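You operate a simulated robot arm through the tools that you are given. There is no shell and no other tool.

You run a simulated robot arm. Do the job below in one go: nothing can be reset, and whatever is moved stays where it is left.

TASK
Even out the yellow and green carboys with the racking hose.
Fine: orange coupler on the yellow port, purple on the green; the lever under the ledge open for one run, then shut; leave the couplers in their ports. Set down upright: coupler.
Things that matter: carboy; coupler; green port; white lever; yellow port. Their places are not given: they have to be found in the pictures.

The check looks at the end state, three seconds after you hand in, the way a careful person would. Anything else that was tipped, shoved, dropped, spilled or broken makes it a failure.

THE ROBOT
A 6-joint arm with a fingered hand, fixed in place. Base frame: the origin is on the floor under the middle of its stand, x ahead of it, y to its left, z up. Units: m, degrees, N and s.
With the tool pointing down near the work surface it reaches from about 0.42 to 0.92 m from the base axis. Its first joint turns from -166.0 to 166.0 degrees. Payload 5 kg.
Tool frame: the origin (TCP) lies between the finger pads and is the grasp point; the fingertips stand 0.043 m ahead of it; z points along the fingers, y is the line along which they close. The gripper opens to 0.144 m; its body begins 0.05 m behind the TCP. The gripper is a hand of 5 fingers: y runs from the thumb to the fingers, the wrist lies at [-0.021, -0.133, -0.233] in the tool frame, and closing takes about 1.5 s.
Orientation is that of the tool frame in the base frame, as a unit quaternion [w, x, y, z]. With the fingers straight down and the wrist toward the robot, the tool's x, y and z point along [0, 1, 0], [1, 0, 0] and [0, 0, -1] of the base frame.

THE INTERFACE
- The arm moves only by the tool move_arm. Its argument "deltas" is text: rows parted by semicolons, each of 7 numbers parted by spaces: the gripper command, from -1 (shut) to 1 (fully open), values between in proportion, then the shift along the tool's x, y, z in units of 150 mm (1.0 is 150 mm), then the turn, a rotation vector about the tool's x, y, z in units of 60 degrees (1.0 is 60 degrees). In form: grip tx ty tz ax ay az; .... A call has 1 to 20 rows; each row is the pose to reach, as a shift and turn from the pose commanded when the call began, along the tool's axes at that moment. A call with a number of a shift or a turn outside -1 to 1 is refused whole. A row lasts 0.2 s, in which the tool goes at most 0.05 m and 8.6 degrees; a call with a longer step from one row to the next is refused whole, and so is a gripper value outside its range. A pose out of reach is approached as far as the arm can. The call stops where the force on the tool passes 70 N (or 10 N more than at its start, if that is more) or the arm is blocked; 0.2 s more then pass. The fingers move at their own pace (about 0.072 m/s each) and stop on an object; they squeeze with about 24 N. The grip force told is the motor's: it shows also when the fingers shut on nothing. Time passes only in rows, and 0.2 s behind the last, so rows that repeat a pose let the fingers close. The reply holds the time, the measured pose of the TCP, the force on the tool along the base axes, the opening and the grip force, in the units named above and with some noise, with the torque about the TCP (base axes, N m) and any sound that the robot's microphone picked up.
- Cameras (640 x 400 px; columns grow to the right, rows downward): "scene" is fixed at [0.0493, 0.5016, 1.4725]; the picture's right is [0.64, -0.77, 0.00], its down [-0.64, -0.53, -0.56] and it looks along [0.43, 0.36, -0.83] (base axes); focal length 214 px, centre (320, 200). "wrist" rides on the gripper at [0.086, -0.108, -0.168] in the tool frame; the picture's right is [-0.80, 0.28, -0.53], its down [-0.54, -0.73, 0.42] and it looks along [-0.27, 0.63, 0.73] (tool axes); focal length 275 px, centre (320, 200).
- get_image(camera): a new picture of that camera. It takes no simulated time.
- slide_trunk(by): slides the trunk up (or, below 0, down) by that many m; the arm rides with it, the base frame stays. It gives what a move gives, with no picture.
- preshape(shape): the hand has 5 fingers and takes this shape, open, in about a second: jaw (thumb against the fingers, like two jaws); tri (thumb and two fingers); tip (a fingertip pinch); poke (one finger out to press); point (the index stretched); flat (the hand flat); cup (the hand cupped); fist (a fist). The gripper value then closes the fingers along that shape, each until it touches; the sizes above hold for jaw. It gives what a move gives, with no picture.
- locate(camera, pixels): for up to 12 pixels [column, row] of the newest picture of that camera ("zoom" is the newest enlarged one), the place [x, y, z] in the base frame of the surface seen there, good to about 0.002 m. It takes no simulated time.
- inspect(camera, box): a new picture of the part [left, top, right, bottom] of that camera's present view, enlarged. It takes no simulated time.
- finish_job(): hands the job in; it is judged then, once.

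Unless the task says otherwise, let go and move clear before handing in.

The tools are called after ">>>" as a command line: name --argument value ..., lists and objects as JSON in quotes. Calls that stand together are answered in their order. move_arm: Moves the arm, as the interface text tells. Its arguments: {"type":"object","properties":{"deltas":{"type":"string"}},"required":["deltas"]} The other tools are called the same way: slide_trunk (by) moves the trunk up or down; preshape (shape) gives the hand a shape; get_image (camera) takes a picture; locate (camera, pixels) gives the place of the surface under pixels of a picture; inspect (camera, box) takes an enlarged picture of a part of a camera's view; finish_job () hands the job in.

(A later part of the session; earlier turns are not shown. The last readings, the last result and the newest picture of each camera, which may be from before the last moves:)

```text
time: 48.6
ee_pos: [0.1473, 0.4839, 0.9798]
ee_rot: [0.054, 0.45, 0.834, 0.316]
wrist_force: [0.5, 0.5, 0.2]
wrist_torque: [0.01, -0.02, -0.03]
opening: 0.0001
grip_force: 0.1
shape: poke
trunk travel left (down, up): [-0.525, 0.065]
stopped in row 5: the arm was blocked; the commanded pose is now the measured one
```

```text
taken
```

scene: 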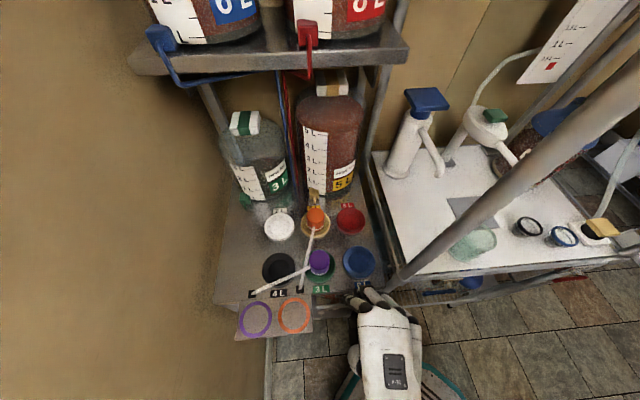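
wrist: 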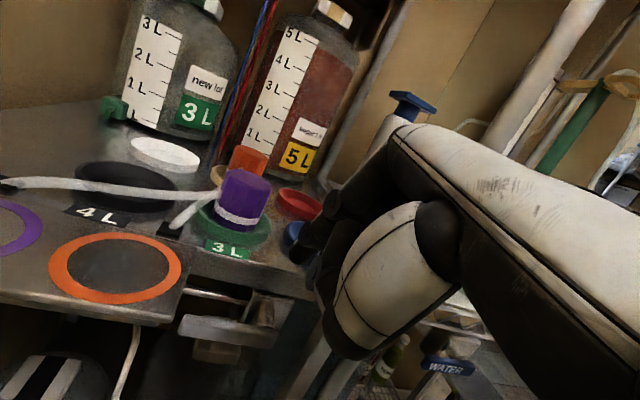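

Tilting straight back again runs into the wrist's minimum radius (~0.3 m), ending over the ledge at z=0.98 without contact. Better: turn the hand so its wrist lies to the left along the ledge, then tilt it forward; first back to straight-down in front of the ledge.

>>> move_arm --deltas "1 0.032 -0.036 -0.06 0.101 -0.023 -0.031; 1 0.064 -0.072 -0.11 0.203 -0.046 -0.063; 1 0.096 -0.108 -0.15 0.304 -0.069 -0.094; 1 0.127 -0.143 -0.19 0.406 -0.092 -0.125; 1 0.159 -0.179 -0.23 0.507 -0.115 -0.157; 1 0.191 -0.215 -0.276 0.609 -0.138 -0.188; 1 0.191 -0.215 -0.276 0.609 -0.138 -0.188"

>>> get_image --camera "scene"

```text
time: 50.2
ee_pos: [0.0876, 0.4741, 0.9985]
ee_rot: [-0.001, 0.38, 0.925, 0.0]
wrist_force: [0.3, -0.4, -0.9]
wrist_torque: [0.02, -0.02, 0.0]
opening: 0.0001
grip_force: 0.1
shape: poke
trunk travel left (down, up): [-0.525, 0.065]
```

```text
taken
```

scene: 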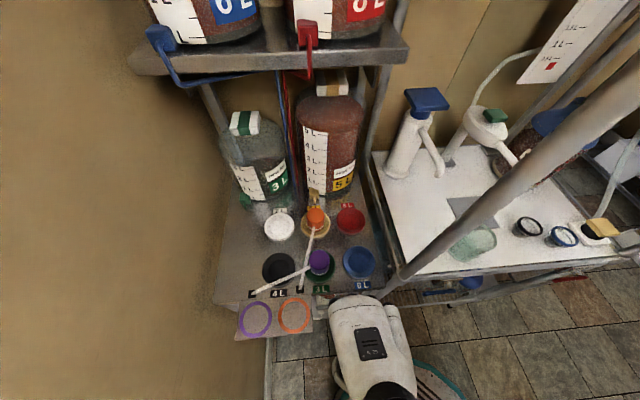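

I'm straight-down at (u=-0.273, v=0.397, z=0.999). Now I yaw the hand by -45° (of a total -90°) about the vertical.

>>> move_arm --deltas "1 0 0 0 0 0 0.125; 1 0 0 0 0 0 0.25; 1 0 0 0 0 0 0.375; 1 0 0 0 0 0 0.5; 1 0 0 0 0 0 0.625; 1 0 0 0 0 0 0.75; 1 0 0 0 0 0 0.75"

>>> move_arm --deltas "1 0 0 0 0 0 0.125; 1 0 0 0 0 0 0.25; 1 0 0 0 0 0 0.375; 1 0 0 0 0 0 0.5; 1 0 0 0 0 0 0.625; 1 0 0 0 0 0 0.75; 1 0 0 0 0 0 0.75"

>>> get_image --camera "scene"

>>> get_image --camera "wrist"

```text
time: 51.8
ee_pos: [0.0903, 0.4725, 0.9982]
ee_rot: [0.001, 0.706, 0.708, -0.001]
wrist_force: [0.4, 0.2, -0.3]
wrist_torque: [-0.03, -0.02, 0.01]
opening: 0.0
grip_force: 0.0
shape: poke
trunk travel left (down, up): [-0.525, 0.065]
```

```text
time: 53.4
ee_pos: [0.0885, 0.4727, 0.9977]
ee_rot: [0.002, 0.923, 0.384, 0.0]
wrist_force: [-0.2, -0.5, -0.4]
wrist_torque: [0.01, 0.0, 0.02]
opening: 0.0
grip_force: 0.0
shape: poke
trunk travel left (down, up): [-0.525, 0.065]
```

```text
taken
```

scene: 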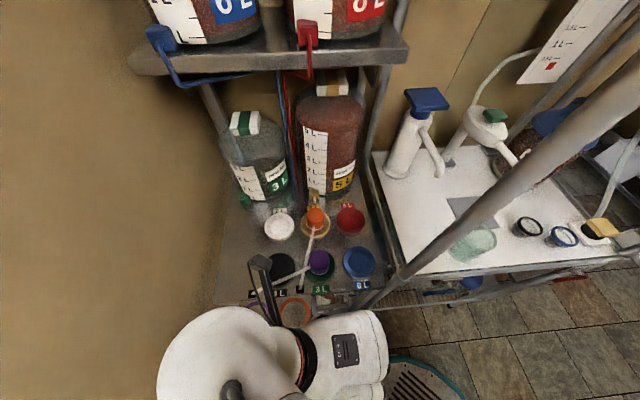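

```text
taken
```

wrist: 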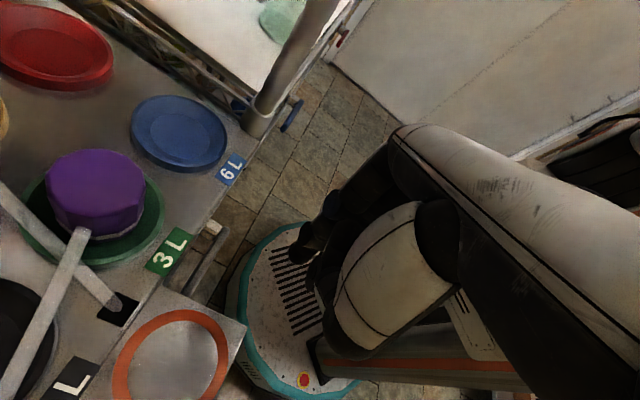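

The hand now faces down with its wrist to the left, well outside the minimum radius. I tilt it forward 45° about its y axis.

>>> move_arm --deltas "1 0 0 0 0 0.125 0; 1 0 0 0 0 0.25 0; 1 0 0 0 0 0.375 0; 1 0 0 0 0 0.5 0; 1 0 0 0 0 0.625 0; 1 0 0 0 0 0.75 0; 1 0 0 0 0 0.75 0"

>>> get_image --camera "wrist"

>>> get_image --camera "scene"

```text
time: 54.9
ee_pos: [0.1564, 0.4682, 1.0121]
ee_rot: [-0.136, 0.876, 0.286, 0.363]
wrist_force: [0.4, -0.2, 0.9]
wrist_torque: [-0.02, 0.02, -0.05]
opening: 0.0
grip_force: 0.1
shape: poke
trunk travel left (down, up): [-0.525, 0.065]
stopped in row 7: the arm was blocked; the commanded pose is now the measured one
```

```text
taken
```

wrist: 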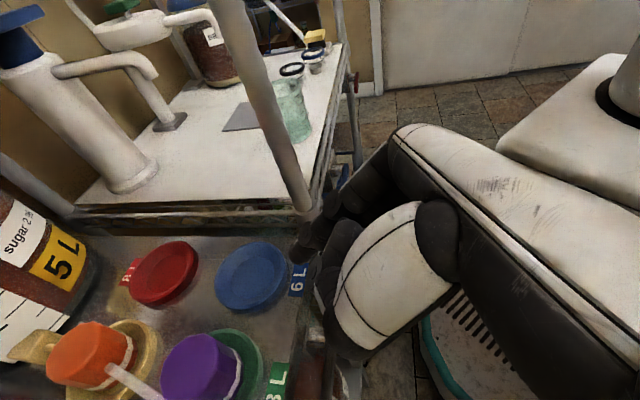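

```text
taken
```

scene: 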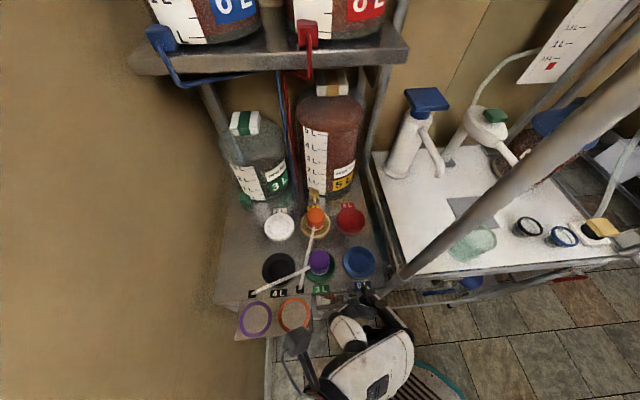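

The tilt reached the right orientation (45° forward) but the position slipped to (u=-0.22, v=0.44), again with no contact. I test whether, with this orientation, the hand can go lower, back and left in free space.

>>> move_arm --deltas "1 -0.123 -0.035 -0.005 0 0 0; 1 -0.246 -0.07 -0.01 0 0 0; 1 -0.369 -0.106 -0.015 0 0 0; 1 -0.492 -0.141 -0.02 0 0 0; 1 -0.492 -0.141 -0.02 0 0 0"

```text
time: 56.3
ee_pos: [0.1461, 0.4741, 1.0083]
ee_rot: [-0.127, 0.892, 0.233, 0.365]
wrist_force: [0.9, 0.5, 0.3]
wrist_torque: [0.01, 0.02, 0.02]
opening: 0.0001
grip_force: 0.1
shape: poke
out of reach, approached as far as the arm can: row 1, 2, 3, 4, 5
trunk travel left (down, up): [-0.525, 0.065]
stopped in row 5: the arm was blocked; the commanded pose is now the measured one
```

That confirms it is a joint limit in this orientation, so the shoulder is too high for pointing the hand forward. I'll return to straight-down, then lower the trunk a lot so the forearm can come in level; first the return move.

>>> move_arm --deltas "1 -0.015 -0.02 -0.05 0.038 -0.079 -0.106; 1 -0.03 -0.04 -0.1 0.077 -0.159 -0.212; 1 -0.044 -0.058 -0.15 0.115 -0.238 -0.319; 1 -0.058 -0.078 -0.2 0.153 -0.317 -0.425; 1 -0.073 -0.097 -0.25 0.192 -0.397 -0.531; 1 -0.087 -0.117 -0.29 0.23 -0.476 -0.637; 1 -0.102 -0.136 -0.33 0.268 -0.555 -0.744; 1 -0.117 -0.156 -0.37 0.307 -0.635 -0.85; 1 -0.131 -0.175 -0.403 0.345 -0.714 -0.956; 1 -0.131 -0.175 -0.403 0.345 -0.714 -0.956"

```text
time: 58.5
ee_pos: [0.0825, 0.4657, 1.0379]
ee_rot: [0.0, 0.705, 0.709, 0.0]
wrist_force: [0.4, -0.2, 0.6]
wrist_torque: [0.01, -0.02, 0.02]
opening: 0.0
grip_force: 0.0
shape: poke
trunk travel left (down, up): [-0.525, 0.065]
```

I'm straight-down again at (0.083,0.466,1.038). A stretched index ("point") may suit hooking the lever better, so I try that shape and look at where the tip lies.

>>> preshape --shape "point"

>>> get_image --camera "wrist"

>>> inspect --camera "wrist" --box '[240, 100, 460, 340]'

>>> get_image --camera "scene"

```text
time: 59.4
ee_pos: [0.0829, 0.4671, 1.0383]
ee_rot: [0.001, 0.706, 0.708, 0.0]
wrist_force: [-0.6, -0.4, -0.8]
wrist_torque: [-0.02, -0.03, 0.02]
opening: 0.0
grip_force: 0.1
shape: point
trunk travel left (down, up): [-0.525, 0.065]
```

```text
taken
```

wrist: 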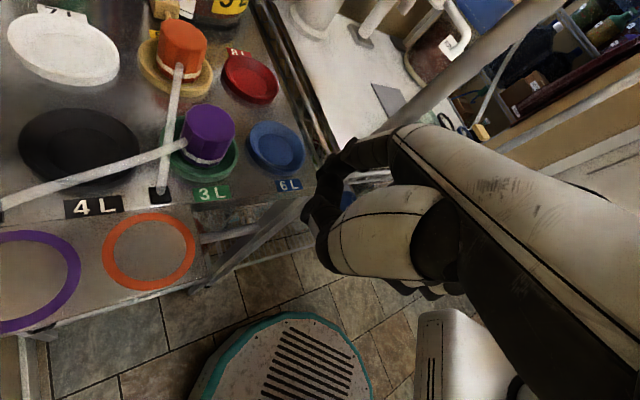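

```text
1.67 times, centred on (350, 220) of wrist
```

zoom: 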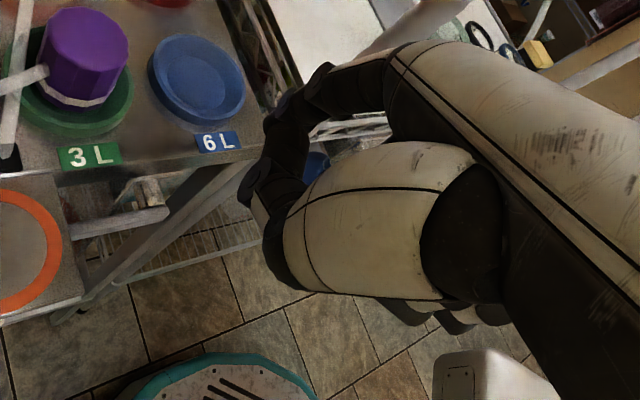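

```text
taken
```

scene: 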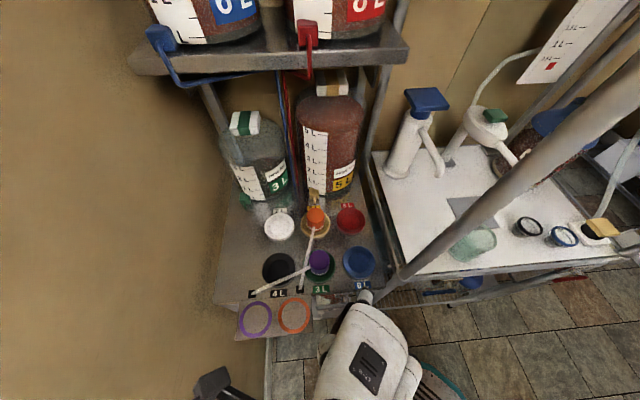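

The index now stretches along the hand's length (scene (365,297)). I locate points on the dark finger and thumb in the enlarged wrist view.

>>> inspect --camera "wrist" --box '[290, 120, 410, 240]'

>>> locate --camera "zoom" --pixels '[[180, 95], [200, 65], [260, 80], [330, 60], [150, 150], [110, 200], [80, 260], [100, 300], [130, 340], [400, 90], [230, 120], [60, 230]]'

>>> inspect --camera "scene" --box '[310, 260, 430, 360]'

>>> locate --camera "zoom" --pixels '[[290, 145], [300, 165], [280, 150], [310, 180], [330, 210], [260, 250], [120, 250], [400, 300], [350, 130], [230, 300]]'

```text
3.33 times, centred on (350, 180) of wrist
```

zoom: 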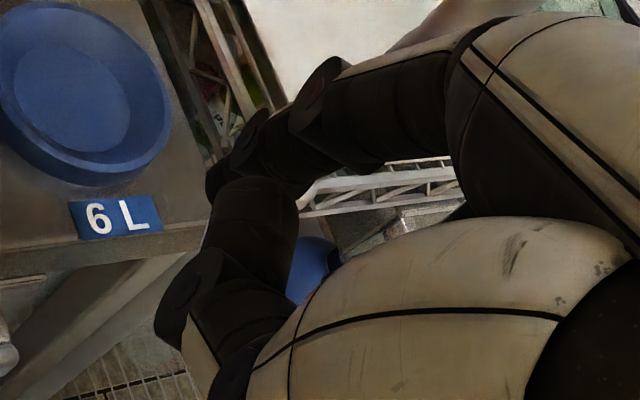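

```text
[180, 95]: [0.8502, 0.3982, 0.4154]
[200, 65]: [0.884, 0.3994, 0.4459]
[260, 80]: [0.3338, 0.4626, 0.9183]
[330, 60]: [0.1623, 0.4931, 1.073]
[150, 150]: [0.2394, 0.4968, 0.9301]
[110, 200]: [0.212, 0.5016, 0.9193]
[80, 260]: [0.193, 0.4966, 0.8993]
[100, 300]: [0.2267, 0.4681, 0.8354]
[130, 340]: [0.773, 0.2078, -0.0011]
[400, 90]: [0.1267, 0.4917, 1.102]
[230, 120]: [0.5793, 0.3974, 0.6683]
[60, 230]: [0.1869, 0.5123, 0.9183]
```

```text
4.00 times, centred on (370, 310) of scene
```

zoom: 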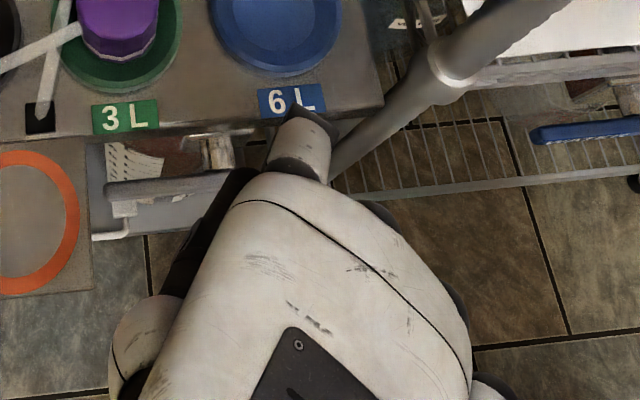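

```text
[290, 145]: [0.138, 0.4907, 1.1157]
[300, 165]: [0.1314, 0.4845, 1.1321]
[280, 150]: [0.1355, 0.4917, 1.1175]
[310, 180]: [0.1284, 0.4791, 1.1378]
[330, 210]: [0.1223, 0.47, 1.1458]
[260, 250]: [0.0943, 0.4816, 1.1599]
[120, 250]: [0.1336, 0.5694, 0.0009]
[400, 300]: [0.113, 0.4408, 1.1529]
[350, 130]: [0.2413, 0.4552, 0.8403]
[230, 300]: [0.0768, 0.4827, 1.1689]
```

I locate more of the index chain in the wrist view for its tip.

>>> inspect --camera "wrist" --box '[290, 120, 410, 240]'

>>> locate --camera "zoom" --pixels '[[312, 100], [270, 130], [245, 145], [222, 175], [215, 185], [300, 150], [250, 200], [230, 240], [180, 300], [210, 310], [240, 280], [350, 130]]'

```text
3.33 times, centred on (350, 180) of wrist
```

zoom: 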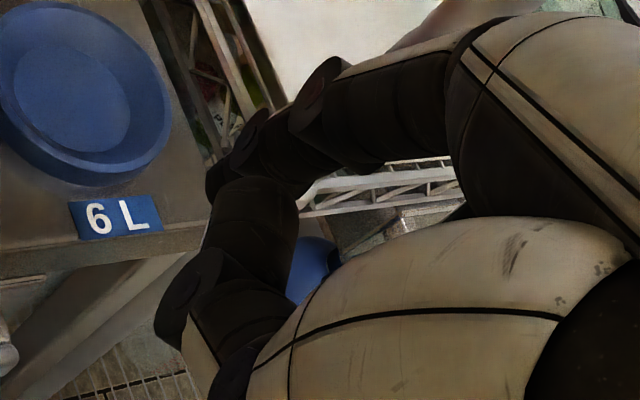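

```text
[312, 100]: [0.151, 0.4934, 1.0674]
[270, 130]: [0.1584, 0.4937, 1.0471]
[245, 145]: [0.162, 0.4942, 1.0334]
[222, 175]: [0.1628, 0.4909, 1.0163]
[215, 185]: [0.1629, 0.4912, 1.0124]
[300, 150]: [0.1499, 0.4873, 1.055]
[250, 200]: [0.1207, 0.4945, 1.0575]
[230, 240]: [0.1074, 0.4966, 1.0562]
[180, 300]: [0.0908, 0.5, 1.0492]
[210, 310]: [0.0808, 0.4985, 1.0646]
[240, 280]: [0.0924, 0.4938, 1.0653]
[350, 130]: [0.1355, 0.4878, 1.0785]
```

The stretched index sits out at tool y≈0.08; the poke shape is more compact for travelling, so I go back to poke, turn to 45°, and rise. Then I'll lower the trunk in stages, so the forearm can reach the lever more level.

>>> preshape --shape "poke"

>>> move_arm --deltas "1 0 0 -0.1 0 0 -0.125; 1 0 0 -0.2 0 0 -0.25; 1 0 0 -0.35 0 0 -0.375; 1 0 0 -0.5 0 0 -0.5; 1 0 0 -0.65 0 0 -0.625; 1 0 0 -0.8 0 0 -0.75; 1 0 0 -0.8 0 0 -0.75"

```text
time: 60.3
ee_pos: [0.0834, 0.4654, 1.0389]
ee_rot: [0.001, 0.706, 0.708, 0.0]
wrist_force: [0.1, 0.0, 0.2]
wrist_torque: [-0.02, 0.03, 0.0]
opening: 0.0002
grip_force: 0.0
shape: poke
trunk travel left (down, up): [-0.525, 0.065]
```

```text
time: 61.9
ee_pos: [0.0846, 0.4642, 1.1587]
ee_rot: [0.0, 0.38, 0.925, 0.0]
wrist_force: [-0.2, -0.3, -0.2]
wrist_torque: [0.03, 0.02, 0.01]
opening: 0.0001
grip_force: 0.1
shape: poke
trunk travel left (down, up): [-0.525, 0.065]
```

I'm at (0.085,0.464,1.159), straight down at 45°. Now I lower the trunk 0.2 m.

>>> slide_trunk --by -0.2

>>> move_arm --deltas "1 0 0 -0.2 0 0 0; 1 0 0 -0.4 0 0 0; 1 0 0 -0.6 0 0 0; 1 0 0 -0.8 0 0 0; 1 0 0 -1.0 0 0 0; 1 0 0 -1.0 0 0 0"

```text
time: 64.0
ee_pos: [0.0828, 0.4652, 0.9589]
ee_rot: [0.0, 0.381, 0.925, 0.0]
wrist_force: [1.0, -0.3, 0.1]
wrist_torque: [0.01, -0.01, 0.02]
opening: 0.0001
grip_force: 0.1
shape: poke
trunk travel left (down, up): [-0.325, 0.265]
```

```text
time: 65.4
ee_pos: [0.0843, 0.4634, 1.1098]
ee_rot: [0.002, 0.381, 0.924, -0.001]
wrist_force: [0.9, 0.6, -0.9]
wrist_torque: [-0.01, 0.0, 0.0]
opening: 0.0001
grip_force: 0.1
shape: poke
trunk travel left (down, up): [-0.325, 0.265]
```

Good; the arm rose 0.15 m. I lower the trunk another 0.2 m and raise the arm again.

>>> slide_trunk --by -0.2

>>> move_arm --deltas "1 0.01 0.05 -0.2 0 0 0; 1 0.02 0.1 -0.4 0 0 0; 1 0.03 0.15 -0.6 0 0 0; 1 0.04 0.2 -0.8 0 0 0; 1 0.05 0.25 -0.95 0 0 0; 1 0.05 0.25 -0.95 0 0 0"

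>>> get_image --camera "scene"

```text
time: 67.6
ee_pos: [0.0836, 0.463, 0.9098]
ee_rot: [0.0, 0.381, 0.925, 0.0]
wrist_force: [-0.6, -0.3, -0.1]
wrist_torque: [0.03, -0.03, 0.01]
opening: 0.0
grip_force: 0.2
shape: poke
trunk travel left (down, up): [-0.125, 0.465]
```

```text
time: 69.0
ee_pos: [0.1117, 0.4999, 1.0431]
ee_rot: [0.005, 0.388, 0.922, -0.011]
wrist_force: [-0.3, -0.2, 0.3]
wrist_torque: [0.01, -0.01, 0.03]
opening: 0.0001
grip_force: 0.0
shape: poke
trunk travel left (down, up): [-0.125, 0.465]
```

```text
taken
```

scene: 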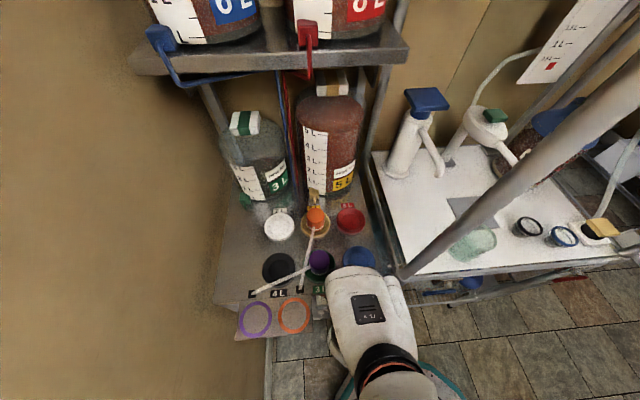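

The trunk is down and the hand is at (0.112,0.500,1.043). I now roll the hand by 60° (of 180°) about its length in free space above the ledge front, toward a palm-turned pose that points forward.

>>> move_arm --deltas "1 0 0 0 0 -0.0884 -0.0884; 1 0 0 0 0 -0.1768 -0.1768; 1 0 0 0 0 -0.2652 -0.2652; 1 0 0 0 0 -0.3536 -0.3536; 1 0 0 0 0 -0.442 -0.442; 1 0 0 0 0 -0.5304 -0.5304; 1 0 0 0 0 -0.6188 -0.6188; 1 0 0 0 0 -0.7071 -0.7071; 1 0 0 0 0 -0.7071 -0.7071"

>>> get_image --camera "scene"

>>> get_image --camera "wrist"

```text
time: 71.0
ee_pos: [0.1082, 0.4961, 1.0476]
ee_rot: [0.327, 0.006, 0.934, -0.141]
wrist_force: [-0.4, 0.3, -0.8]
wrist_torque: [0.01, -0.01, -0.03]
opening: 0.0
grip_force: 0.1
shape: poke
trunk travel left (down, up): [-0.125, 0.465]
```

```text
taken
```

scene: 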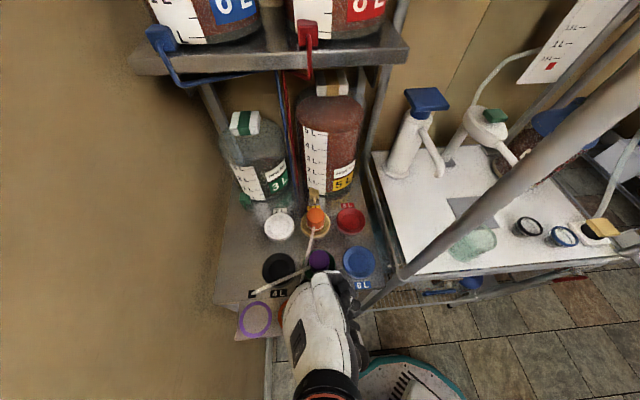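

```text
taken
```

wrist: 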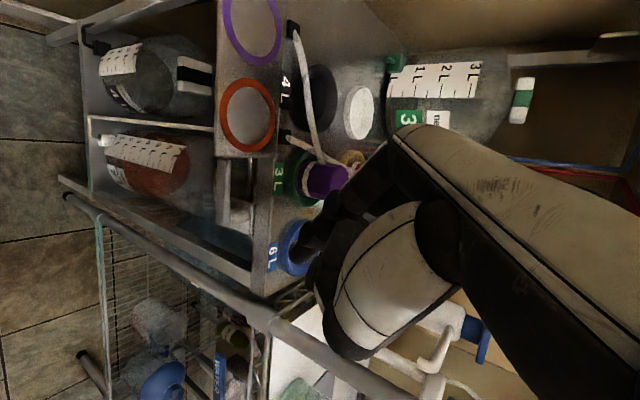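

The roll works without deviation. I continue with the second 60°.

>>> move_arm --deltas "1 0 0 0 0 -0.0884 -0.0884; 1 0 0 0 0 -0.1768 -0.1768; 1 0 0 0 0 -0.2652 -0.2652; 1 0 0 0 0 -0.3536 -0.3536; 1 0 0 0 0 -0.442 -0.442; 1 0 0 0 0 -0.5304 -0.5304; 1 0 0 0 0 -0.6188 -0.6188; 1 0 0 0 0 -0.7071 -0.7071; 1 0 0 0 0 -0.7071 -0.7071"

>>> get_image --camera "scene"

>>> get_image --camera "wrist"

```text
time: 73.2
ee_pos: [0.1144, 0.4993, 1.0244]
ee_rot: [0.558, -0.384, 0.687, -0.265]
wrist_force: [0.7, -0.6, 0.5]
wrist_torque: [0.0, 0.1, 0.0]
opening: 0.0
grip_force: 0.0
shape: poke
trunk travel left (down, up): [-0.125, 0.465]
stopped in row 9: the arm was blocked; the commanded pose is now the measured one
```

```text
taken
```

scene: 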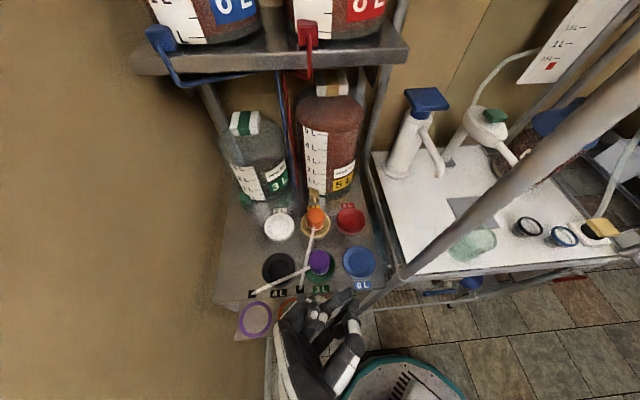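

```text
taken
```

wrist: 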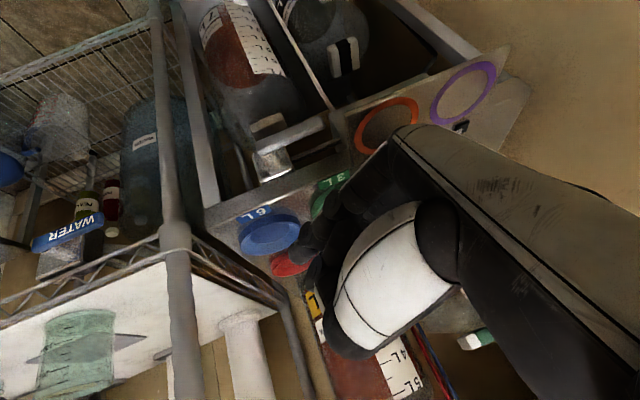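

The second roll ended slightly short (z=1.024) near a height limit, but with the right trend. I go a bit lower and back, then finish the roll so the finger points forward toward the lever.

>>> move_arm --deltas "1 0.12 0.045 -0.015 0 0 0; 1 0.24 0.09 -0.03 0 0 0; 1 0.352 0.134 -0.045 0 0 0; 1 0.352 0.134 -0.045 0.004 -0.082 -0.08; 1 0.352 0.134 -0.045 0.008 -0.163 -0.16; 1 0.352 0.134 -0.045 0.011 -0.245 -0.24; 1 0.352 0.134 -0.045 0.015 -0.327 -0.32; 1 0.352 0.134 -0.045 0.019 -0.408 -0.4; 1 0.352 0.134 -0.045 0.023 -0.49 -0.48; 1 0.352 0.134 -0.045 0.026 -0.571 -0.56; 1 0.352 0.134 -0.045 0.03 -0.653 -0.64; 1 0.352 0.134 -0.045 0.03 -0.653 -0.64"

>>> get_image --camera "scene"

>>> get_image --camera "wrist"

```text
time: 76.0
ee_pos: [0.1267, 0.4945, 0.9886]
ee_rot: [0.629, -0.626, 0.337, -0.316]
wrist_force: [-0.3, -0.2, -1.1]
wrist_torque: [0.0, 0.02, -0.01]
opening: 0.0
grip_force: 0.1
shape: poke
trunk travel left (down, up): [-0.125, 0.465]
stopped in row 12: the arm was blocked; the commanded pose is now the measured one
```

```text
taken
```

scene: 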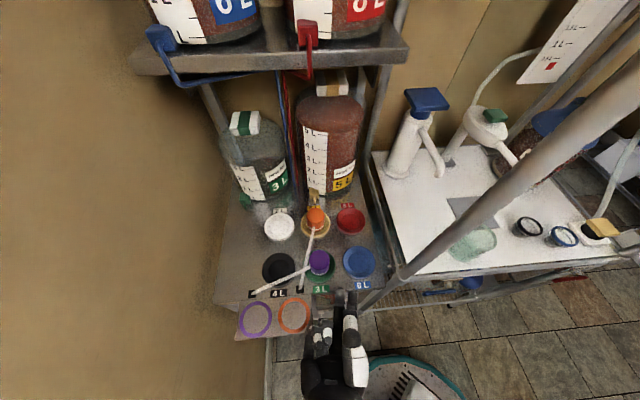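

```text
taken
```

wrist: 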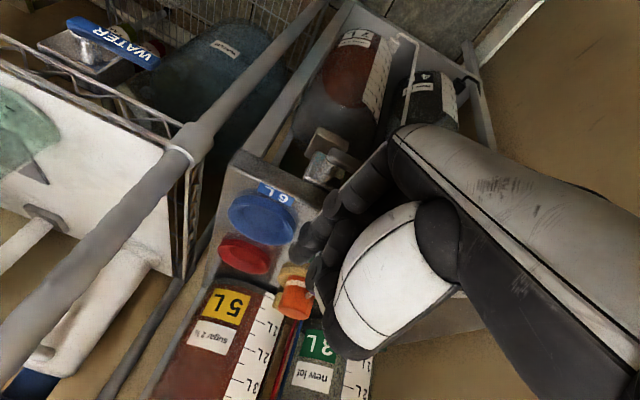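

The hand now points forward (azimuth ≈35°) with y down at (0.127,0.495,0.989), right in front of the lever. I switch to the stretched index, whose tip should then be near (0.159,0.500,0.91), just above the lever's hub.

>>> preshape --shape "point"

>>> get_image --camera "wrist"

>>> inspect --camera "scene" --box '[280, 260, 400, 350]'

>>> inspect --camera "wrist" --box '[270, 100, 430, 220]'

```text
time: 76.9
ee_pos: [0.1261, 0.4941, 0.988]
ee_rot: [0.629, -0.626, 0.336, -0.316]
wrist_force: [0.3, 0.3, -0.2]
wrist_torque: [-0.02, 0.0, 0.01]
opening: 0.0001
grip_force: 0.1
shape: point
trunk travel left (down, up): [-0.125, 0.465]
```

```text
taken
```

wrist: 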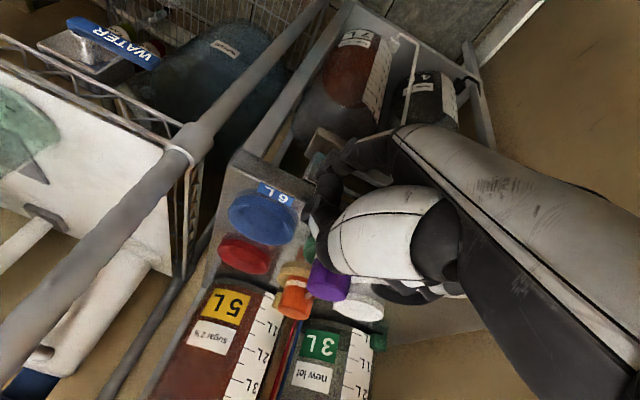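

```text
4.44 times, centred on (340, 305) of scene
```

zoom: 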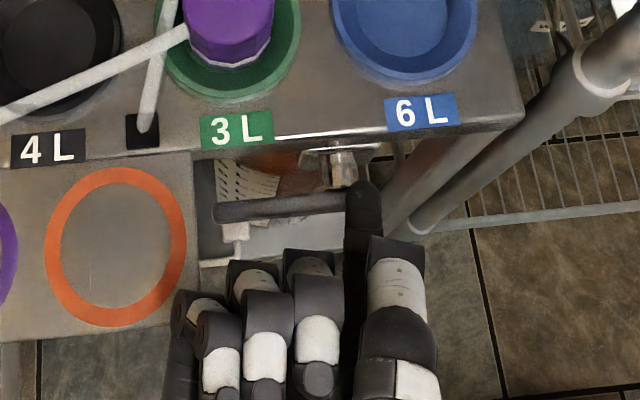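

```text
3.33 times, centred on (350, 160) of wrist
```

zoom: 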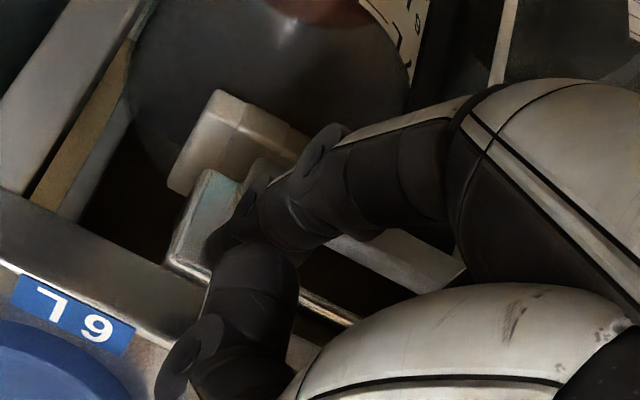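

Very clear: in the scene zoom the index (black) points at the hub with its tip at (362,188); the handle bar lies at (215-345, 205). I measure the tip, the other fingers and the handle in this view.

>>> inspect --camera "scene" --box '[280, 260, 400, 350]'

>>> locate --camera "zoom" --pixels '[[362, 190], [350, 220], [375, 220], [362, 260], [395, 245], [305, 255], [255, 268], [185, 295], [220, 210], [280, 206], [340, 200], [240, 215]]'

>>> locate --camera "zoom" --pixels '[[240, 290], [315, 280], [265, 310], [220, 330], [172, 340], [400, 270], [380, 250], [195, 230], [195, 160], [195, 300], [335, 165], [360, 200]]'

```text
4.44 times, centred on (340, 305) of scene
```

zoom: 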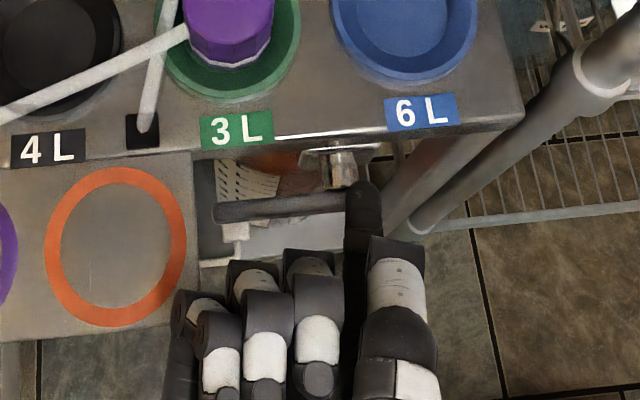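

```text
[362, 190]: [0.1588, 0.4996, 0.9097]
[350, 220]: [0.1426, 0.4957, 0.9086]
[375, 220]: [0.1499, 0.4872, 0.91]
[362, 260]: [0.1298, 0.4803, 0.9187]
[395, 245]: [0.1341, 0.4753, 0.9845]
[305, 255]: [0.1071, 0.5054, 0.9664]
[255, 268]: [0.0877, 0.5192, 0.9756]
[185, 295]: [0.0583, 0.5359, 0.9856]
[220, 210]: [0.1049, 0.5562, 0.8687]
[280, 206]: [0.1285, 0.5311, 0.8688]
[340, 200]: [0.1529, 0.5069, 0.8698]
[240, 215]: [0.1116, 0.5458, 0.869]
```

```text
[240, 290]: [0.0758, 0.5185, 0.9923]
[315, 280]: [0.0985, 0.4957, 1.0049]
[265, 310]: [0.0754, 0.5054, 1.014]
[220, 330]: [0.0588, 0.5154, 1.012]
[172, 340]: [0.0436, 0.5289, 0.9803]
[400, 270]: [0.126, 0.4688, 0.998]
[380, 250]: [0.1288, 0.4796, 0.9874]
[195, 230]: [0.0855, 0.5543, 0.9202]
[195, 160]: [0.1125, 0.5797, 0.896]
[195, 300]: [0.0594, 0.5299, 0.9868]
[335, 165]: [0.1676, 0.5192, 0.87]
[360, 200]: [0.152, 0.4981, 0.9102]
```

The index tip is at (u=-0.241, v=0.466, z≈0.90), and the curled fingers extend ~0.09 m to the left where the tray edge (u=-0.336) could be in their way. I roll the hand ~40° and aim it straight at the rack so those fingers drop below tray level, pulling the tip back while doing so.

>>> move_arm --deltas "1 -0.04 0.01 -0.09 0 0 0; 1 -0.11 0.025 -0.14 0.011 -0.026 -0.115; 1 -0.19 0.04 -0.18 0.022 -0.053 -0.231; 1 -0.27 0.055 -0.21 0.033 -0.079 -0.346; 1 -0.35 0.07 -0.24 0.044 -0.105 -0.461; 1 -0.43 0.085 -0.27 0.055 -0.132 -0.577; 1 -0.505 0.101 -0.303 0.066 -0.158 -0.692; 1 -0.505 0.101 -0.303 0.066 -0.158 -0.692"

>>> inspect --camera "scene" --box '[260, 250, 400, 350]'

>>> get_image --camera "wrist"

```text
time: 78.2
ee_pos: [0.1545, 0.4699, 1.0477]
ee_rot: [-0.573, 0.652, -0.224, 0.442]
wrist_force: [-0.6, 0.3, 0.4]
wrist_torque: [-0.03, 0.03, 0.01]
opening: 0.0
grip_force: 0.1
shape: point
trunk travel left (down, up): [-0.125, 0.465]
stopped in row 6: the arm was blocked; the commanded pose is now the measured one
```

```text
4.00 times, centred on (330, 300) of scene
```

zoom: 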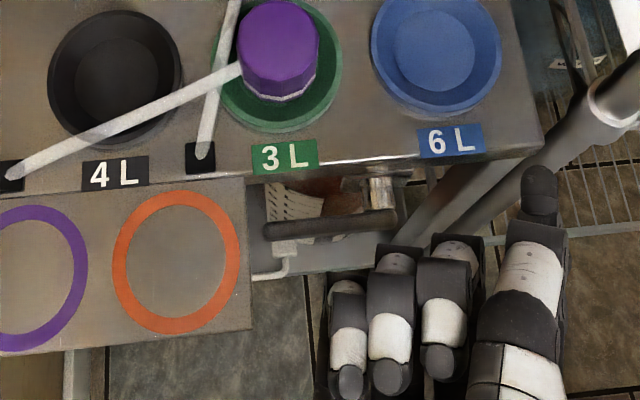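

```text
taken
```

wrist: 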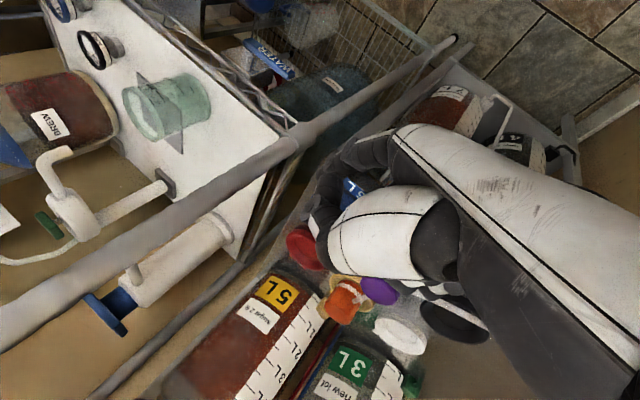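

That orientation pushed the arm to a limit and it drifted right and up (u=-0.223, z=1.048), no contact. The earlier pose without the extra roll was reachable, so I return to it, now aimed straight at the rack, and watch how exactly it is reached.

>>> move_arm --deltas "1 -0.072 0.077 -0.016 -0.004 -0.05 0.079; 1 -0.144 0.153 -0.033 -0.008 -0.1 0.158; 1 -0.216 0.23 -0.049 -0.011 -0.149 0.236; 1 -0.288 0.306 -0.065 -0.015 -0.199 0.315; 1 -0.288 0.306 -0.065 -0.015 -0.199 0.315"

>>> inspect --camera "scene" --box '[260, 250, 400, 350]'

```text
time: 79.4
ee_pos: [0.1288, 0.494, 0.9848]
ee_rot: [-0.651, 0.659, -0.264, 0.271]
wrist_force: [-0.6, -0.3, 0.4]
wrist_torque: [0.0, 0.0, 0.0]
opening: 0.0
grip_force: 0.0
shape: point
trunk travel left (down, up): [-0.125, 0.465]
```

```text
4.00 times, centred on (330, 300) of scene
```

zoom: 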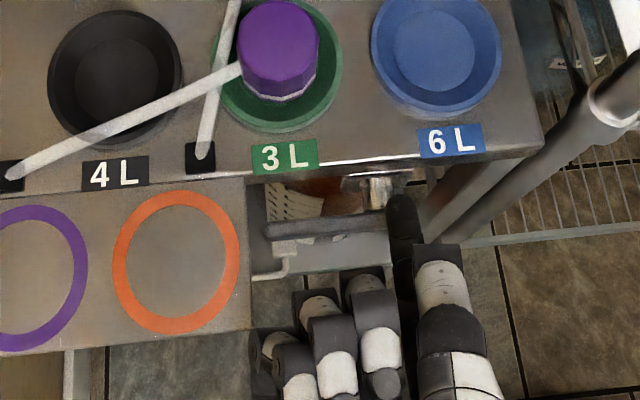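

This pose is reached well (no block): the hand points straight into the rack with the index just right of the hub. I measure the tip and the curled fingers here.

>>> locate --camera "zoom" --pixels '[[400, 197], [393, 225], [415, 225], [405, 260], [365, 270], [318, 295], [275, 335], [250, 345], [440, 250], [350, 285], [300, 310], [375, 215]]'

>>> get_image --camera "wrist"

```text
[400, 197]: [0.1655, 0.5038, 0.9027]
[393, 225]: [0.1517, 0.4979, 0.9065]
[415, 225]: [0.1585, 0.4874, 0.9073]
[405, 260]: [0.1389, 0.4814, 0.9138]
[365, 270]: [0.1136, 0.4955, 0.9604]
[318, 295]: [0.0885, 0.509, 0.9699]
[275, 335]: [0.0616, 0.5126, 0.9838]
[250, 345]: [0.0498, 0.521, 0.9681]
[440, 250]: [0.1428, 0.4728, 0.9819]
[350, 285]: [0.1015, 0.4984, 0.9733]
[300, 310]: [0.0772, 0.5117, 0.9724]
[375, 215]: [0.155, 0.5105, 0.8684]
```

```text
taken
```

wrist: 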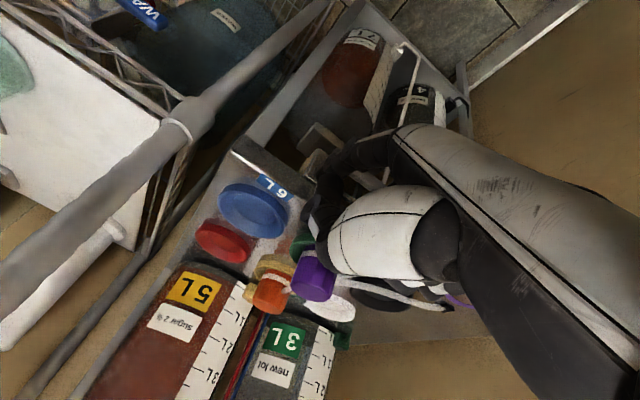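

The index axis is at u≈-0.239 with its end at v≈0.473 and centre z≈0.899. I check the tray's right edge precisely since the ring finger will pass near it.

>>> locate --camera "zoom" --pixels '[[249, 322], [245, 250], [242, 190], [200, 332], [100, 345], [247, 290], [256, 300], [252, 270], [270, 230], [380, 222], [300, 228], [275, 265]]'

```text
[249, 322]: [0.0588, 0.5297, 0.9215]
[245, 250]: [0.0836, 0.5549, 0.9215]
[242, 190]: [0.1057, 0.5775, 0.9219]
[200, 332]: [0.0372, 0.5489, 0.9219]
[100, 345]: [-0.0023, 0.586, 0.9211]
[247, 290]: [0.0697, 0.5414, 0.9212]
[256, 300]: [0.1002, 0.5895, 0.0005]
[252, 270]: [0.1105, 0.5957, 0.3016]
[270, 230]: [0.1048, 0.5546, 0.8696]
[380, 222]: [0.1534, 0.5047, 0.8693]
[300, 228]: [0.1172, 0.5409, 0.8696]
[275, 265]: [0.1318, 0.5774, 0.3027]
```

Tray edge: right side at u≈-0.332, front at v≈0.412; the lever's end is at u≈-0.318. I turn the hand 5° more to the left and move the index to just above the bar near the hub (tip at u≈-0.265), staying ~1.4 cm above it.

>>> move_arm --deltas "1 -0.05 0 -0.033 0 -0.03 0; 1 -0.1 0.02 -0.033 0 -0.06 0; 1 -0.156 0.047 -0.033 0 -0.083 0; 1 -0.156 0.047 -0.033 0 -0.083 0"

>>> inspect --camera "scene" --box '[280, 260, 380, 340]'

>>> inspect --camera "wrist" --box '[260, 90, 440, 230]'

```text
time: 80.4
ee_pos: [0.1078, 0.504, 0.981]
ee_rot: [-0.663, 0.668, -0.237, 0.241]
wrist_force: [-0.8, -0.6, -0.5]
wrist_torque: [0.03, -0.01, -0.02]
opening: 0.0
grip_force: 0.0
shape: point
trunk travel left (down, up): [-0.125, 0.465]
```

```text
5.00 times, centred on (330, 300) of scene
```

zoom: 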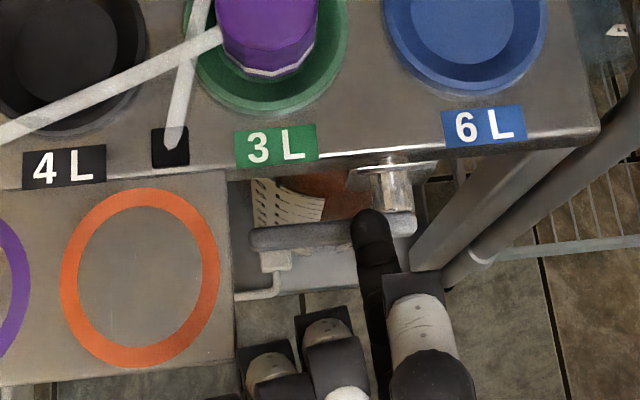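

```text
2.86 times, centred on (350, 160) of wrist
```

zoom: 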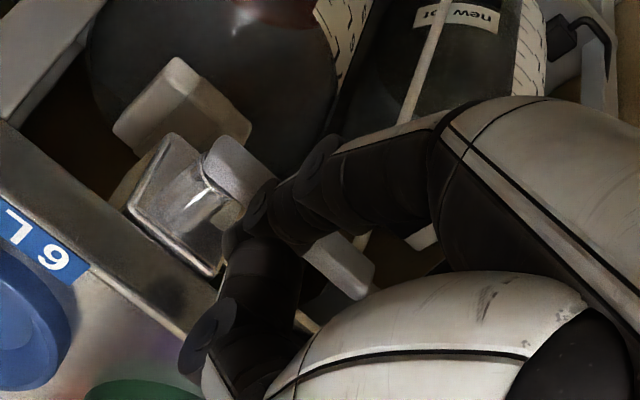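

The index lies right above the bar next to the hub (scene zoom (372,215)). I measure the tip again, then press down gently to see whether the lever gives in that direction.

>>> inspect --camera "scene" --box '[280, 260, 380, 340]'

>>> locate --camera "zoom" --pixels '[[372, 210], [357, 240], [393, 240], [375, 240], [325, 320], [265, 360], [255, 240], [345, 232], [408, 225], [310, 235], [385, 165], [340, 180]]'

```text
5.00 times, centred on (330, 300) of scene
```

zoom: 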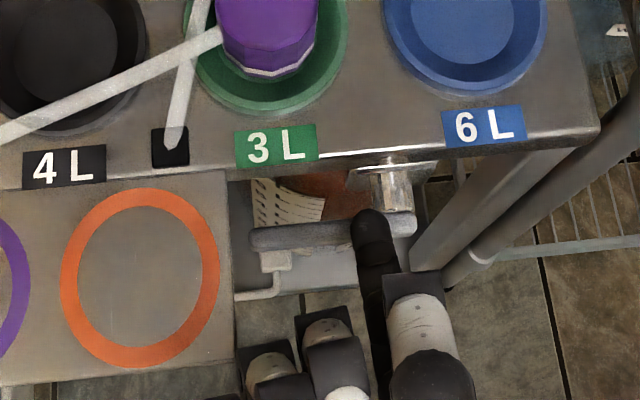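

```text
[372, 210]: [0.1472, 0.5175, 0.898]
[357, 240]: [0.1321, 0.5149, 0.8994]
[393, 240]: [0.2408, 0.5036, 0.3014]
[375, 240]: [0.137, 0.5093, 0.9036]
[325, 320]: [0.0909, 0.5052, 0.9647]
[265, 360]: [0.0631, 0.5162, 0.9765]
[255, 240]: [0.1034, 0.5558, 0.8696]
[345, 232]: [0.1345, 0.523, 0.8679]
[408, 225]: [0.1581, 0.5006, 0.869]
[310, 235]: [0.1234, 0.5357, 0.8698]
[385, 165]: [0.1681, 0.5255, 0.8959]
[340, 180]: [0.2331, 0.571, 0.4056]
```

The tip is at (u=-0.262, v=0.470), about 2.5 cm above bar level... I shift 2.3 cm further out along the bar for leverage, then lower onto it in small steps to feel whether it yields downward.

>>> move_arm --deltas "1 -0.08 0 0 0 0 0; 1 -0.154 0 0 0 0 0; 1 -0.154 0.04 0 0 0 0; 1 -0.154 0.08 0 0 0 0; 1 -0.154 0.11 0 0 0 0; 1 -0.158 0.13 0 0 0 0; 1 -0.162 0.15 0 0 0 0; 1 -0.162 0.15 0 0 0 0"

>>> inspect --camera "scene" --box '[280, 260, 380, 340]'

>>> inspect --camera "wrist" --box '[260, 90, 440, 230]'

```text
time: 82.4
ee_pos: [0.0996, 0.5167, 0.9964]
ee_rot: [0.68, -0.645, 0.266, -0.225]
wrist_force: [0.0, -0.6, 0.1]
wrist_torque: [0.03, 0.04, 0.0]
opening: 0.0
grip_force: 0.0
shape: point
trunk travel left (down, up): [-0.125, 0.465]
stopped in row 8: the arm was blocked; the commanded pose is now the measured one
```

```text
5.00 times, centred on (330, 300) of scene
```

zoom: 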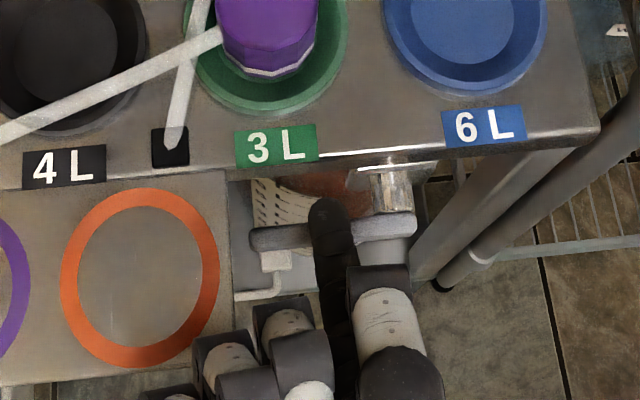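

```text
2.86 times, centred on (350, 160) of wrist
```

zoom: 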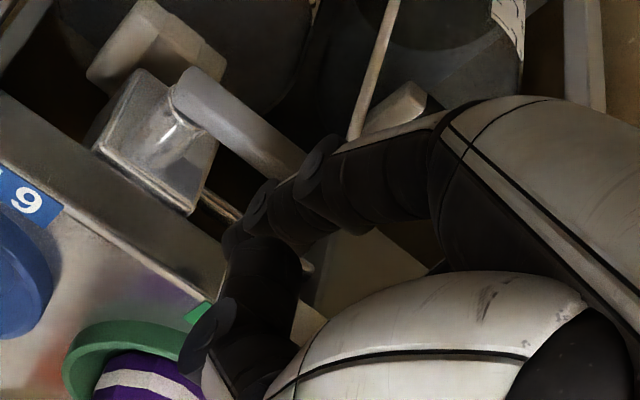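

The arm again could not follow to the left/down (it ended at z=0.996, no contact): the wrist gets too far around to the left. Pitching the hand down ~20° and rolling it a bit the other way brings the wrist back into range, so I first raise the trunk to get clear.

>>> slide_trunk --by 0.12

```text
time: 83.9
ee_pos: [0.1006, 0.5163, 1.1161]
ee_rot: [0.68, -0.645, 0.266, -0.225]
wrist_force: [0.7, 0.0, -0.8]
wrist_torque: [-0.01, 0.0, -0.03]
opening: 0.0002
grip_force: 0.0
shape: point
trunk travel left (down, up): [-0.245, 0.345]
```

Clear now at z=1.116. I pitch the hand down ~20° and roll it so the outer fingers lift and the wrist comes back toward the robot.

>>> move_arm --deltas "1 0.047 0.018 0.001 -0.066 0.032 0.071; 1 0.094 0.036 0.003 -0.132 0.064 0.142; 1 0.141 0.054 0.004 -0.199 0.095 0.213; 1 0.188 0.072 0.006 -0.265 0.127 0.284; 1 0.235 0.09 0.007 -0.331 0.159 0.355; 1 0.235 0.09 0.007 -0.331 0.159 0.355"

>>> get_image --camera "scene"

```text
time: 85.3
ee_pos: [0.1252, 0.4951, 1.0975]
ee_rot: [-0.563, 0.673, -0.468, 0.101]
wrist_force: [0.6, -0.1, 0.2]
wrist_torque: [-0.04, 0.04, -0.01]
opening: 0.0
grip_force: 0.1
shape: point
trunk travel left (down, up): [-0.245, 0.345]
```

```text
taken
```

scene: 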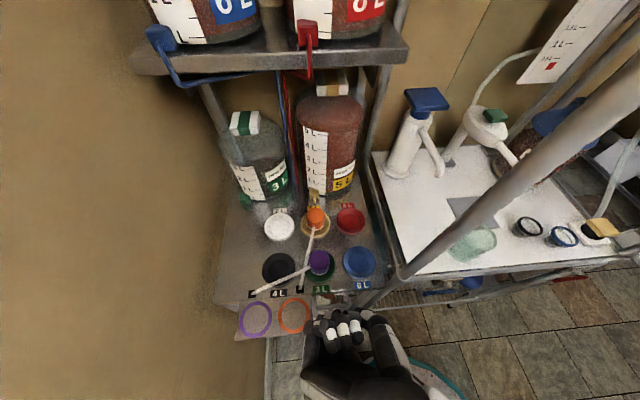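

The pose is reached accurately. I descend with this orientation to bring the fingertip a few cm above the lever, still held back from it.

>>> move_arm --deltas "1 0.05 0.108 0.043 0 0 0; 1 0.1 0.216 0.087 0 0 0; 1 0.15 0.323 0.13 0 0 0; 1 0.2 0.431 0.174 0 0 0; 1 0.251 0.539 0.217 0 0 0; 1 0.251 0.539 0.217 0 0 0"

>>> inspect --camera "scene" --box '[280, 260, 380, 340]'

>>> get_image --camera "wrist"

```text
time: 86.7
ee_pos: [0.1244, 0.4939, 1.005]
ee_rot: [-0.564, 0.672, -0.469, 0.1]
wrist_force: [-0.1, 0.2, -0.1]
wrist_torque: [0.0, -0.01, 0.0]
opening: 0.0001
grip_force: 0.1
shape: point
trunk travel left (down, up): [-0.245, 0.345]
```

```text
5.00 times, centred on (330, 300) of scene
```

zoom: 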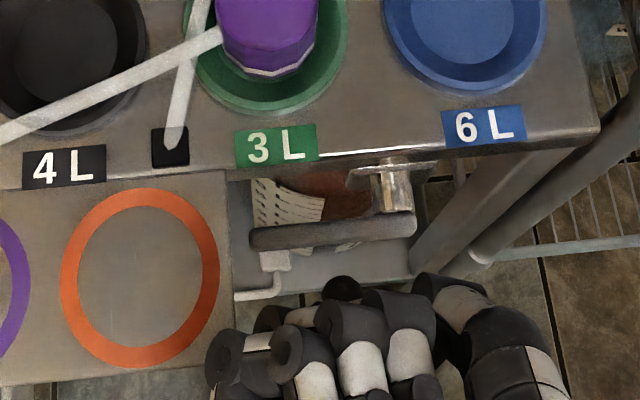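

```text
taken
```

wrist: 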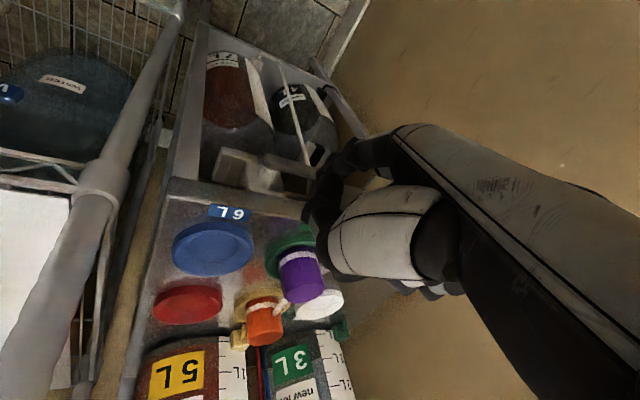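

The fingertip shows at scene zoom (342,288), in front of the bar; pose is accurate. I measure it and the curled fingers.

>>> locate --camera "zoom" --pixels '[[342, 282], [342, 292], [330, 290], [355, 290], [365, 300], [400, 310], [320, 310], [270, 320], [220, 345], [290, 345], [350, 310], [445, 285]]'

```text
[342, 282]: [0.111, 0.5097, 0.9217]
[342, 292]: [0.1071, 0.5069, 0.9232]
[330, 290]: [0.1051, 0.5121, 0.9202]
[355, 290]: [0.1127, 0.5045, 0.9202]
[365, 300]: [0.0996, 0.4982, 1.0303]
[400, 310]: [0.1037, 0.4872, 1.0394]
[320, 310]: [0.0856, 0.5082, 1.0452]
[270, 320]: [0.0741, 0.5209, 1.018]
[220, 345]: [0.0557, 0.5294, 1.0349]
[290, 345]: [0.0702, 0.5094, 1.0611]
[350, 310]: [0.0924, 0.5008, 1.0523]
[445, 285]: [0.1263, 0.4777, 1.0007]
```

The tip is at (u=-0.282, v≈0.440, z≈0.914), exactly as computed. I bring it forward over the bar and down to just above it.

>>> move_arm --deltas "1 -0.014 -0.03 0.091 0 0 0; 1 -0.028 -0.06 0.182 0 0 0; 1 0 0.0 0.205 0 0 0; 1 0.025 0.055 0.228 0 0 0; 1 0.051 0.11 0.251 0 0 0; 1 0.051 0.11 0.251 0 0 0"

>>> inspect --camera "scene" --box '[280, 260, 380, 340]'

>>> inspect --camera "wrist" --box '[200, 100, 400, 260]'

```text
time: 88.1
ee_pos: [0.1462, 0.5164, 0.9744]
ee_rot: [-0.564, 0.673, -0.469, 0.1]
wrist_force: [-0.2, 0.0, -0.4]
wrist_torque: [-0.02, 0.02, 0.03]
opening: 0.0002
grip_force: 0.0
shape: point
trunk travel left (down, up): [-0.245, 0.345]
```

```text
5.00 times, centred on (330, 300) of scene
```

zoom: 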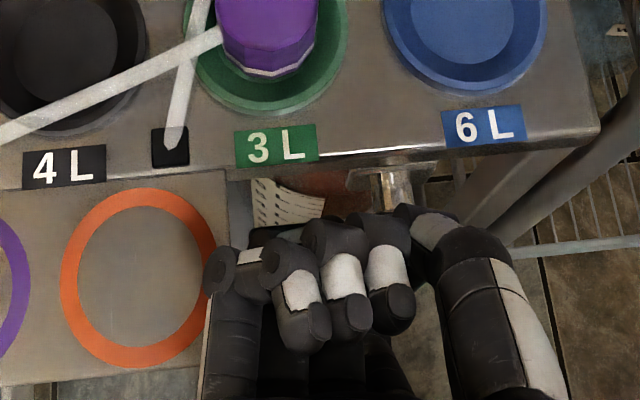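

```text
2.50 times, centred on (300, 180) of wrist
```

zoom: 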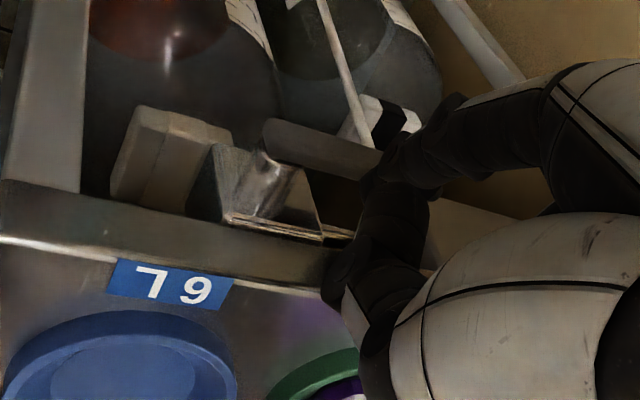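

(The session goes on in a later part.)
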